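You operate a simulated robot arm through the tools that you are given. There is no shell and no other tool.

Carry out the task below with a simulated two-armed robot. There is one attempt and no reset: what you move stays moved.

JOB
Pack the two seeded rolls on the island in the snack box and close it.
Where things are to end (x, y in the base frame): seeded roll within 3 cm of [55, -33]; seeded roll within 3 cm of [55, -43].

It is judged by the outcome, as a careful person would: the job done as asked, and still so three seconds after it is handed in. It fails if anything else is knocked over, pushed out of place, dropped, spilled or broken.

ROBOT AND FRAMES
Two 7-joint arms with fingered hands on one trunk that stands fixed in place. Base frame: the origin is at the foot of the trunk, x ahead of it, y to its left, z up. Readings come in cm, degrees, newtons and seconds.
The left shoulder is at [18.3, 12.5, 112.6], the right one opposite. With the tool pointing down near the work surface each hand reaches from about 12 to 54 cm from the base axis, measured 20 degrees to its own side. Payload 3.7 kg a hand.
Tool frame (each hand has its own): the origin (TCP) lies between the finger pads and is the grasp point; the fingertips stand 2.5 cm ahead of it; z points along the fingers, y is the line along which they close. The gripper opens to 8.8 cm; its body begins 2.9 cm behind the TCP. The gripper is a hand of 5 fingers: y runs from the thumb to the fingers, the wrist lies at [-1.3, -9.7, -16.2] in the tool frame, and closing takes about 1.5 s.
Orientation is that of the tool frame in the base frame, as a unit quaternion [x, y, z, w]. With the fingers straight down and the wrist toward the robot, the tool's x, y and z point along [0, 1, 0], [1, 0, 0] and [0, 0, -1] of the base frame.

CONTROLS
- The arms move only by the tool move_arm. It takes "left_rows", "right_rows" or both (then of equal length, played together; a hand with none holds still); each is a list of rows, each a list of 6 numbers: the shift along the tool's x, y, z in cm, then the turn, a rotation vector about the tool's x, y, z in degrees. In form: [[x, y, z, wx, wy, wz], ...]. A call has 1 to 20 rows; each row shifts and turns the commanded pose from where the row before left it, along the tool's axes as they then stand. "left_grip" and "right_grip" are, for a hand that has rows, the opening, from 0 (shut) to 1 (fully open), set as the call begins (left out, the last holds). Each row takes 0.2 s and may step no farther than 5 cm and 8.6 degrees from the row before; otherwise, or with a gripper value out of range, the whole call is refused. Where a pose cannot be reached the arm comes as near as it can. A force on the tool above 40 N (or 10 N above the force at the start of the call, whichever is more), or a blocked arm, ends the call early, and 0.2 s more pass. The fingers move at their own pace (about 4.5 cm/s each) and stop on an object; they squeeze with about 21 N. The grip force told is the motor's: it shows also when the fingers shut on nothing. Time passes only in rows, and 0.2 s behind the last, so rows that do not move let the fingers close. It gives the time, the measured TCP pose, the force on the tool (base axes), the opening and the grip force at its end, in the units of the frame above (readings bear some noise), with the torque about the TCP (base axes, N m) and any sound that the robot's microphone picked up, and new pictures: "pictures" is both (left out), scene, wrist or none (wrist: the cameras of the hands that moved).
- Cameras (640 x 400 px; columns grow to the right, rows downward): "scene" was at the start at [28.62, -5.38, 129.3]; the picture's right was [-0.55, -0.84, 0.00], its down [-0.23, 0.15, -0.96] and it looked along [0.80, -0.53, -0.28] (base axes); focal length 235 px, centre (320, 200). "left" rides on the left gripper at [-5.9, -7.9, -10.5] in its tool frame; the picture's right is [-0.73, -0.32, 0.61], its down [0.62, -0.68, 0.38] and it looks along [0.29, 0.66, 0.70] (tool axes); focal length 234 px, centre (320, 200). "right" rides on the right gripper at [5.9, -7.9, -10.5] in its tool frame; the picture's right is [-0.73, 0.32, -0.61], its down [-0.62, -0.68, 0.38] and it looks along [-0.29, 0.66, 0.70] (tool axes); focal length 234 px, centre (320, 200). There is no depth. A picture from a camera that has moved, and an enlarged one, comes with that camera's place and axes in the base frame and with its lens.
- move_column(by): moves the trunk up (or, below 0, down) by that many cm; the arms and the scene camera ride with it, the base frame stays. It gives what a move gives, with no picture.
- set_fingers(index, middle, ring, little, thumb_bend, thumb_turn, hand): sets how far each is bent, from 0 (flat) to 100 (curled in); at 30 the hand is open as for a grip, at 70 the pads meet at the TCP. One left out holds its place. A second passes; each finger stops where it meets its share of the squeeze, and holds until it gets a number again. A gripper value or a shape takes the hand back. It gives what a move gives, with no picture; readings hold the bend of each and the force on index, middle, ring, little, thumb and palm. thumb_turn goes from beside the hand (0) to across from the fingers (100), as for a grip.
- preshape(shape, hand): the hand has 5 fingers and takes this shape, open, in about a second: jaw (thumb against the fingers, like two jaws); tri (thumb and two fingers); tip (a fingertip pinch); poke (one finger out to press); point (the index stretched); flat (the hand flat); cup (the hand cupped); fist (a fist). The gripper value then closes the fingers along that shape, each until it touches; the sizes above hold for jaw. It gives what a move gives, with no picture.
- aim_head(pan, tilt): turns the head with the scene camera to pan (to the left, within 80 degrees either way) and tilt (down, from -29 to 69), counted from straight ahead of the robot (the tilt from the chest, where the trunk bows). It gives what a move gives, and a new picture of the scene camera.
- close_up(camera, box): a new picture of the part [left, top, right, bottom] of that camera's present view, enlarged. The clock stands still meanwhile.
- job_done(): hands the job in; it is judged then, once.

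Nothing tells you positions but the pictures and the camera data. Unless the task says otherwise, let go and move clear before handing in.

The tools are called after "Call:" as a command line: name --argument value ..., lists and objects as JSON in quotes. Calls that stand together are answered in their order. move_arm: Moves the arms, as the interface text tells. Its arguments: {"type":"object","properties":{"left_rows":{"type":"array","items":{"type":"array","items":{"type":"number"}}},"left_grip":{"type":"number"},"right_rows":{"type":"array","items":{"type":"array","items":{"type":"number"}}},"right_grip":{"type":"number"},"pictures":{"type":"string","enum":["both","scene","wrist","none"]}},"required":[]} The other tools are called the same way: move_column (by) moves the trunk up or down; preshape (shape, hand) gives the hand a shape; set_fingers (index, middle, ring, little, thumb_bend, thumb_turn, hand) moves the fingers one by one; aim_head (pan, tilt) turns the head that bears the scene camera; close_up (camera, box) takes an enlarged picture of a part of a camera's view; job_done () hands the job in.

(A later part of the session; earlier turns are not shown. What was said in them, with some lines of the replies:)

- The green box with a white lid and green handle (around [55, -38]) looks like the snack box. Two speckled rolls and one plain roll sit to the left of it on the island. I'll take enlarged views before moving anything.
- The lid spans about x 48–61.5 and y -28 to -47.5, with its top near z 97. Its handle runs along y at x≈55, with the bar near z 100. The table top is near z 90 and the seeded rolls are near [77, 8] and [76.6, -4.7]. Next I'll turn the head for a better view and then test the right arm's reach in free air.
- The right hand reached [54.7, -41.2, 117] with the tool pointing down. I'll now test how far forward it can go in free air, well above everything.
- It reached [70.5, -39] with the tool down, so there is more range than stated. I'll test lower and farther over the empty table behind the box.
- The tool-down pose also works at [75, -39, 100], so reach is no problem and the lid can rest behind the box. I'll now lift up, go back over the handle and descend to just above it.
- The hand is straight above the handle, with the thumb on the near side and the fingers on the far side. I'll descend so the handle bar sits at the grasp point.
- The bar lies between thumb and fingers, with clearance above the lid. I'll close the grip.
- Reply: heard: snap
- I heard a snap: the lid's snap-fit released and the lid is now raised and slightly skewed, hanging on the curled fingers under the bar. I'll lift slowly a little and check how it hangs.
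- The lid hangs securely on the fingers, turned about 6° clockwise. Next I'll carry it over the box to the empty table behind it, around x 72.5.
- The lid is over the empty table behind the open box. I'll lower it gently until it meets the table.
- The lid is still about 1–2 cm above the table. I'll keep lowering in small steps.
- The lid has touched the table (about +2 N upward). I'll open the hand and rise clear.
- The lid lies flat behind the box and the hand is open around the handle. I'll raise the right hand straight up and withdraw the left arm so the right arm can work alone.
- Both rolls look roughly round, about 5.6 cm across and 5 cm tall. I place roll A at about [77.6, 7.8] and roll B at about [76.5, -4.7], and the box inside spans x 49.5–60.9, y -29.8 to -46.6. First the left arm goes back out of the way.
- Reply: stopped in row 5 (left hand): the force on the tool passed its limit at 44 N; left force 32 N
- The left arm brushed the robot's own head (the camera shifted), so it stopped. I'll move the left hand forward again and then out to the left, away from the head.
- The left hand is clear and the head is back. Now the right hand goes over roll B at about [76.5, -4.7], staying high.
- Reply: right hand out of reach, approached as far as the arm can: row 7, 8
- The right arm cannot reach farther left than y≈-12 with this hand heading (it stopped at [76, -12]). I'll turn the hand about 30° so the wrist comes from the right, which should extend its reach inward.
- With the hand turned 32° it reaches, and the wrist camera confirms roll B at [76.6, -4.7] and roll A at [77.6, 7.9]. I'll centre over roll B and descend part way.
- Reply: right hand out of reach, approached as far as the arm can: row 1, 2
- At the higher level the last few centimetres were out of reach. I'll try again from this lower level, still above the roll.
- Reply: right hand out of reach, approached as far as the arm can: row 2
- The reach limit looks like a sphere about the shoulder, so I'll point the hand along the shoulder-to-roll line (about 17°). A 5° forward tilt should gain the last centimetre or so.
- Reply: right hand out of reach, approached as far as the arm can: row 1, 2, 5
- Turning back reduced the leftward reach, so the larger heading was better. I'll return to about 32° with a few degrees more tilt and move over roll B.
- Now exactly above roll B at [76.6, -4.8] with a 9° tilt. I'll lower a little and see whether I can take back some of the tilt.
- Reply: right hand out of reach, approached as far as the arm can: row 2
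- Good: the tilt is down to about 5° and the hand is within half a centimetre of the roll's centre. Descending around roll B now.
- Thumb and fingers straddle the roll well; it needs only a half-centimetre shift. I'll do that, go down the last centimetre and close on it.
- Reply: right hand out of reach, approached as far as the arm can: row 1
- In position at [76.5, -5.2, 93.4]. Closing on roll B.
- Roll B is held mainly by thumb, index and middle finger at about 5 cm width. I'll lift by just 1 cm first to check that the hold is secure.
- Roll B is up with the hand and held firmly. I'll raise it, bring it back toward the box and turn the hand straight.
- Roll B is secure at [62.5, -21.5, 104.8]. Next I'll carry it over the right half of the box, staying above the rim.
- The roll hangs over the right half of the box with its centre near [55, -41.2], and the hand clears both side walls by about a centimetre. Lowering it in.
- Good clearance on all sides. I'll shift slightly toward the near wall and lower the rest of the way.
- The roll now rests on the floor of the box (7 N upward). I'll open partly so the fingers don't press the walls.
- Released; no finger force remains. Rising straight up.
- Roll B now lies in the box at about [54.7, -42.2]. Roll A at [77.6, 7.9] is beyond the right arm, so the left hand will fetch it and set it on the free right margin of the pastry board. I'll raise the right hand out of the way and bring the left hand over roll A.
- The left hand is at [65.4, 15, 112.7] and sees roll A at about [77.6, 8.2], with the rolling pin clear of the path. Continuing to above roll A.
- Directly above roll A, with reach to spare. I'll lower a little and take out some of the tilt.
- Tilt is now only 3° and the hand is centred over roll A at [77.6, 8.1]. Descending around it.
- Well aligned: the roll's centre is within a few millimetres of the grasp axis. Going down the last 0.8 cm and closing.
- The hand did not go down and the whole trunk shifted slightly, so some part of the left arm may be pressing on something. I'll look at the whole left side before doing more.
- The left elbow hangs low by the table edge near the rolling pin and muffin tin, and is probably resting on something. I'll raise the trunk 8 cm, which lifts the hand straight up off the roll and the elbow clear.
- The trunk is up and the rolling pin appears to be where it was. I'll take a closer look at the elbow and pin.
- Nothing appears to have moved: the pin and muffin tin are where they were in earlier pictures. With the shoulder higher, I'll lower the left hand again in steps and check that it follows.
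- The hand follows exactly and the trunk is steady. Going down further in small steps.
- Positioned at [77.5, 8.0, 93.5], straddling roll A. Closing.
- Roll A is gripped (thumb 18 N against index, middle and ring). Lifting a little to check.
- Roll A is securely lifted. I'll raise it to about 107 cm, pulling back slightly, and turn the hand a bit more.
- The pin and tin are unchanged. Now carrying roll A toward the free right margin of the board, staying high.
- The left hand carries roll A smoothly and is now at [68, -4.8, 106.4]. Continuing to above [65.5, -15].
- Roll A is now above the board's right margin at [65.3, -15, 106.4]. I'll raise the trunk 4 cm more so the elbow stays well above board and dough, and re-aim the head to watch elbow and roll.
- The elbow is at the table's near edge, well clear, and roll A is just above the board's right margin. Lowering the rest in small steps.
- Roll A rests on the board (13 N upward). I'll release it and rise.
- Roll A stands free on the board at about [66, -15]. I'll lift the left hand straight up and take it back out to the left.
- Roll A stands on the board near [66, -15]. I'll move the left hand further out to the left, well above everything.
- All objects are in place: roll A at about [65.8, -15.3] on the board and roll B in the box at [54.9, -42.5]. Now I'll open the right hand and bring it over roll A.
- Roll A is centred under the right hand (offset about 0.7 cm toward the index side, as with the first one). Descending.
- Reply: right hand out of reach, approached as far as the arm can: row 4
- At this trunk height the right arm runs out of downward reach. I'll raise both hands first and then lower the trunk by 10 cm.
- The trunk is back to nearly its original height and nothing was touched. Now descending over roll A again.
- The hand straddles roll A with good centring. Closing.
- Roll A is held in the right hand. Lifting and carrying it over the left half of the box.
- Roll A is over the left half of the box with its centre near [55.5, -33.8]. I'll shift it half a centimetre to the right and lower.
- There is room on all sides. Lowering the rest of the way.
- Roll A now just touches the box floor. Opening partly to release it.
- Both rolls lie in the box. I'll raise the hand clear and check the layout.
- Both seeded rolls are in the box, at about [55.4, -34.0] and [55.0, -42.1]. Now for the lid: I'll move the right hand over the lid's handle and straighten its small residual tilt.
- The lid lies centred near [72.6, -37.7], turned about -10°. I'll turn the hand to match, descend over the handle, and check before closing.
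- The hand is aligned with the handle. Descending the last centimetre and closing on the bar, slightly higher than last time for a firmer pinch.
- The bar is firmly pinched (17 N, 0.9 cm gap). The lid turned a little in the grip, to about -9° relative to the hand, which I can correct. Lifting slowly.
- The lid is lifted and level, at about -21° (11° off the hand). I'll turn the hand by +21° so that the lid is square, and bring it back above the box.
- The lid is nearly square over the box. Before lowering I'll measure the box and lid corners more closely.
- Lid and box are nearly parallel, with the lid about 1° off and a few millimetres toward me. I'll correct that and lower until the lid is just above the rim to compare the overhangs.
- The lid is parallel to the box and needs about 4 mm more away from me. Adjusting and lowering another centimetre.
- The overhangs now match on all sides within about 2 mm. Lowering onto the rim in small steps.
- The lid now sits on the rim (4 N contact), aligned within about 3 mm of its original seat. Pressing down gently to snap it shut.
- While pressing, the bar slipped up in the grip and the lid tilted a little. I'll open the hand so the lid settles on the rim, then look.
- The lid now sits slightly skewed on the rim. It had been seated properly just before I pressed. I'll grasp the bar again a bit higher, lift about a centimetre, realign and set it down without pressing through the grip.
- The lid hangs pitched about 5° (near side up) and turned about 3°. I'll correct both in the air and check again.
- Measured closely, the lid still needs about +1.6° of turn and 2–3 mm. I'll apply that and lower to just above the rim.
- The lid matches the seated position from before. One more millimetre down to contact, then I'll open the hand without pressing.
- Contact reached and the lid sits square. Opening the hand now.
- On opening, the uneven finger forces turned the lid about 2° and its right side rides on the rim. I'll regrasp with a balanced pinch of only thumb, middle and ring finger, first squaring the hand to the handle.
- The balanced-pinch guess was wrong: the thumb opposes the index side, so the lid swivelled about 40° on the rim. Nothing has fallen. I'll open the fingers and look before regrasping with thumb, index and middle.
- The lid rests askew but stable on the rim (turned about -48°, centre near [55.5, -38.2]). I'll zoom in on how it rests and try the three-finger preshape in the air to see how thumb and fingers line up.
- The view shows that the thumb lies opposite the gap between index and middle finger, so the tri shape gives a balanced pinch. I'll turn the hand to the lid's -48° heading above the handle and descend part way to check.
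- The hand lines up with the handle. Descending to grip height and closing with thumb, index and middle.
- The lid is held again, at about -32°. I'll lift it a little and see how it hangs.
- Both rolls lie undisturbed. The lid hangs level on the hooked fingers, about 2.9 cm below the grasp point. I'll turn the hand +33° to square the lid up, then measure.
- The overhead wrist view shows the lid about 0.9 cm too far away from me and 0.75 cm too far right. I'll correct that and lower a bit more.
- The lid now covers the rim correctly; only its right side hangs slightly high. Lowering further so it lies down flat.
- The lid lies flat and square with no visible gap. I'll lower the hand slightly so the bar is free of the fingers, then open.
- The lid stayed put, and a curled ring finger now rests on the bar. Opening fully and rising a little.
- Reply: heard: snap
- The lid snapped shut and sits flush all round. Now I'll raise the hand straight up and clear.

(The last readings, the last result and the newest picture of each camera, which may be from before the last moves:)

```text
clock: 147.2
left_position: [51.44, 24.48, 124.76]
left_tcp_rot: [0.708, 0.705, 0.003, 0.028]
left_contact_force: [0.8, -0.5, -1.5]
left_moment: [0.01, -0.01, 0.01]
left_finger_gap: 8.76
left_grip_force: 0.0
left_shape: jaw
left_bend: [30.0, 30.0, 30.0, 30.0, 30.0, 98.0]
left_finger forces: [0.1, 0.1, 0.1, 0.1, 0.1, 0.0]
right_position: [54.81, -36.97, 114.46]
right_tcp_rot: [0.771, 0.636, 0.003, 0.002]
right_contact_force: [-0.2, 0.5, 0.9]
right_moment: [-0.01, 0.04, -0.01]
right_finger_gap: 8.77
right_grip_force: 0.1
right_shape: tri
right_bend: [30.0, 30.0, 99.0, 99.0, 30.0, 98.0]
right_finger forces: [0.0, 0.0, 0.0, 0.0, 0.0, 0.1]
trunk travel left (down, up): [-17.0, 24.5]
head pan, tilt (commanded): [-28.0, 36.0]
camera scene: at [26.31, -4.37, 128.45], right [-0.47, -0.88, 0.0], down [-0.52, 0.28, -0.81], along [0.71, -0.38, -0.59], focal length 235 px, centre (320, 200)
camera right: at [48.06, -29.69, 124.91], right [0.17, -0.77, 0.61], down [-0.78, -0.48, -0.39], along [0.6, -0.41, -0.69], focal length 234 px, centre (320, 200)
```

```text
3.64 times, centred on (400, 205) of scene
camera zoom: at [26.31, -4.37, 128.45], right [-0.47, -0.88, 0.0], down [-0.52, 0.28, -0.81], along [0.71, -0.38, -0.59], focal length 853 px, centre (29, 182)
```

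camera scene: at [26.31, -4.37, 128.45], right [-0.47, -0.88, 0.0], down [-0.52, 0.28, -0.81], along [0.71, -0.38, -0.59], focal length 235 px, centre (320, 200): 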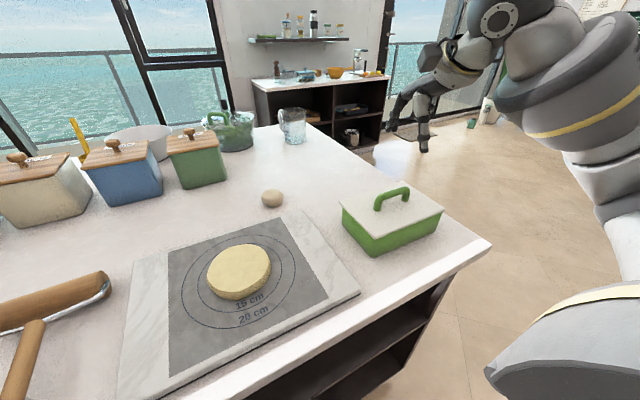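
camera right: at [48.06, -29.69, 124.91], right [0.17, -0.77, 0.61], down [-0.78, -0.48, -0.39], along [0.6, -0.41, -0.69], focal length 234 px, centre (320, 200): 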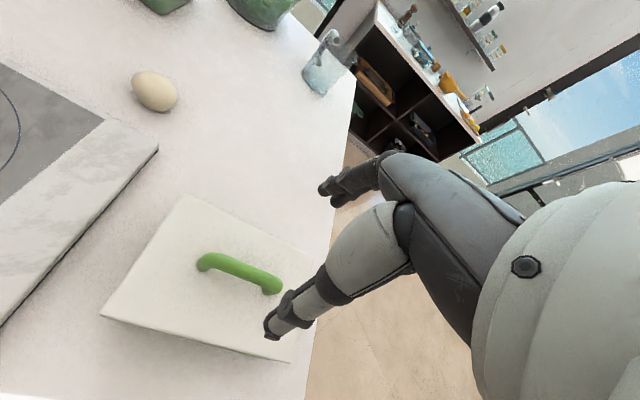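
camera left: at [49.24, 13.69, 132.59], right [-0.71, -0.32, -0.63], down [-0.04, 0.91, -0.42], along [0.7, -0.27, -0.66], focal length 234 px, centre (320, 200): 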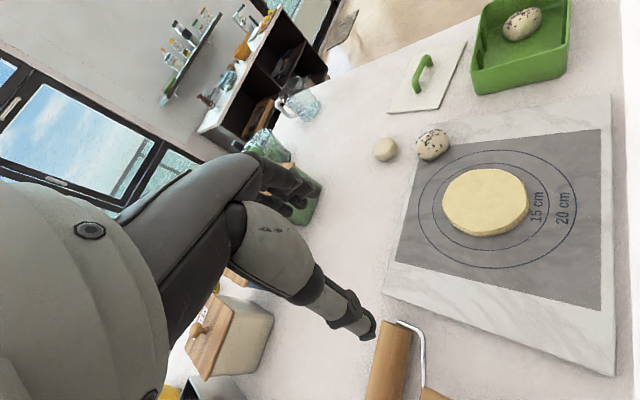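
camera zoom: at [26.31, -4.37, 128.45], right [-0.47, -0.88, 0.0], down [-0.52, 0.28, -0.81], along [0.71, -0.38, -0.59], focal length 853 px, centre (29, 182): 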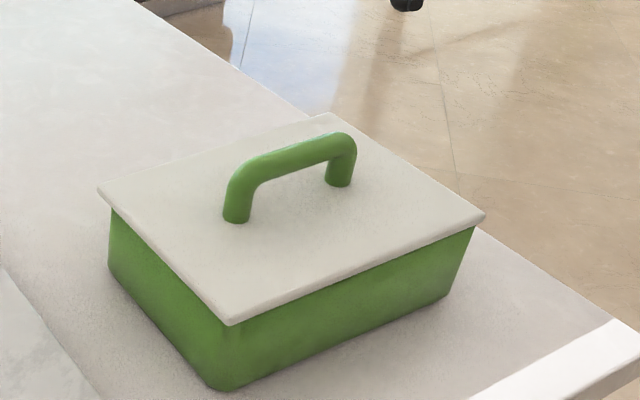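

The box is closed with the lid flush. I'll back the right hand away toward its starting place and then check the rest of the island.

Call:
move_arm --right_rows '[[-1.5, -2.5, -2, 0, 0, 0], [-1.5, -3, -2, 0, 0, 0], [-1.5, -3, -2, 0, 0, 0], [-1.5, -3, -1.5, 0, 0, 0], [0, 0, 0, 0, 0, 0]]' --pictures "scene"

Call:
aim_head --pan 5 --tilt 42

```text
clock: 148.4
left_position: [51.53, 24.44, 124.67]
left_tcp_rot: [0.709, 0.705, 0.001, 0.028]
left_contact_force: [0.0, 0.1, -0.7]
left_moment: [0.01, -0.03, 0.02]
left_finger_gap: 8.77
left_grip_force: 0.0
left_shape: jaw
left_bend: [30.0, 30.0, 30.0, 30.0, 30.0, 98.0]
left_finger forces: [0.0, 0.0, 0.1, 0.1, 0.1, 0.1]
right_position: [42.5, -40.68, 121.9]
right_tcp_rot: [0.772, 0.636, 0.002, 0.003]
right_contact_force: [0.0, -0.5, 0.3]
right_moment: [-0.02, -0.02, 0.0]
right_finger_gap: 8.79
right_grip_force: 0.0
right_shape: tri
right_bend: [30.0, 30.0, 99.0, 99.0, 30.0, 98.0]
right_finger forces: [0.1, 0.1, 0.1, 0.0, 0.0, 0.0]
trunk travel left (down, up): [-17.0, 24.5]
head pan, tilt (commanded): [-28.0, 36.0]
camera scene: at [26.41, -4.37, 128.41], right [-0.47, -0.88, 0.0], down [-0.52, 0.28, -0.81], along [0.71, -0.38, -0.59], focal length 235 px, centre (320, 200)
```

scene: 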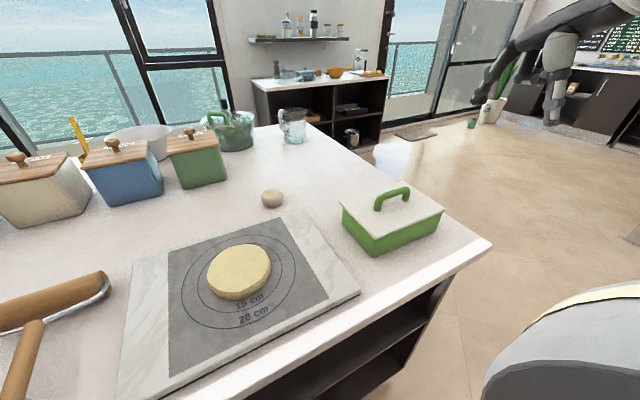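

```text
clock: 149.4
left_position: [51.17, 24.45, 124.81]
left_tcp_rot: [0.708, 0.705, 0.003, 0.029]
left_contact_force: [0.6, 0.2, 0.2]
left_moment: [0.01, 0.01, 0.02]
left_finger_gap: 8.79
left_grip_force: 0.0
left_shape: jaw
left_bend: [30.0, 30.0, 30.0, 30.0, 30.0, 98.0]
left_finger forces: [0.0, 0.1, 0.0, 0.0, 0.1, 0.1]
right_position: [42.24, -40.72, 121.95]
right_tcp_rot: [0.772, 0.635, 0.003, 0.003]
right_contact_force: [0.8, -0.3, -0.7]
right_moment: [0.02, 0.0, 0.0]
right_finger_gap: 8.76
right_grip_force: 0.1
right_shape: tri
right_bend: [30.0, 30.0, 99.0, 99.0, 30.0, 98.0]
right_finger forces: [0.0, 0.1, 0.0, 0.0, 0.0, 0.0]
trunk travel left (down, up): [-17.0, 24.5]
head pan, tilt (commanded): [5.0, 42.0]
camera scene: at [26.92, 0.47, 127.55], right [0.09, -1.0, 0.0], down [-0.67, -0.06, -0.74], along [0.74, 0.06, -0.67], focal length 235 px, centre (320, 200)
```

scene: 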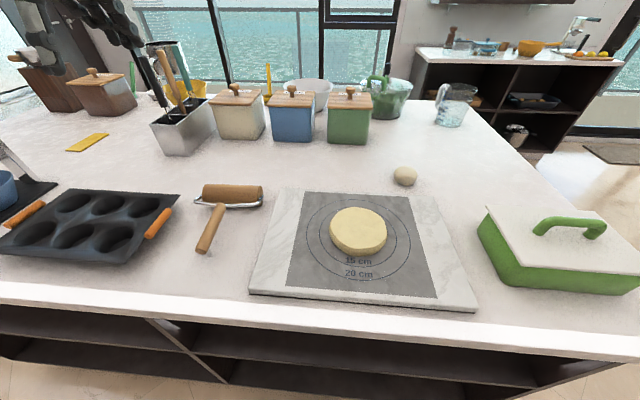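

Everything is in order: the snack box is closed with both seeded rolls inside, at about [55.4, -34.0] and [55.0, -42.2] when last seen. The plain roll, dough, board, pin, tins and other things are where they were, and both hands are clear. Handing in.

Call:
job_done

```text
The job is handed in.
```

The two seeded rolls are packed in the snack box and its lid is closed; I heard it snap shut. I've handed the job in, but no verdict came back.

- **Rolls:** when last seen before closing, they lay at about [55.4, -34.0] and [55.0, -42.2]. Both are roughly 1 cm from their targets, within the 3 cm allowed.
- **Lid:** it took several tries to seat. At one point the lid swivelled about 45° on the box rim, but the rolls stayed in place and nothing fell. It now sits flush all round.
- **Box:** it may have shifted by about half a centimetre from where it started.
- **Temporary spot:** the right arm could not reach the left-most roll, so the left hand set it on the pastry board for a moment before it went into the box.
- **Contacts along the way:** the left arm brushed the robot's own head once, and its elbow pressed on something near the table edge once.
- **Everything else:** a final look showed the plain roll, dough, board, rolling pin, muffin tin and canisters where they had been. Both hands are empty and clear.
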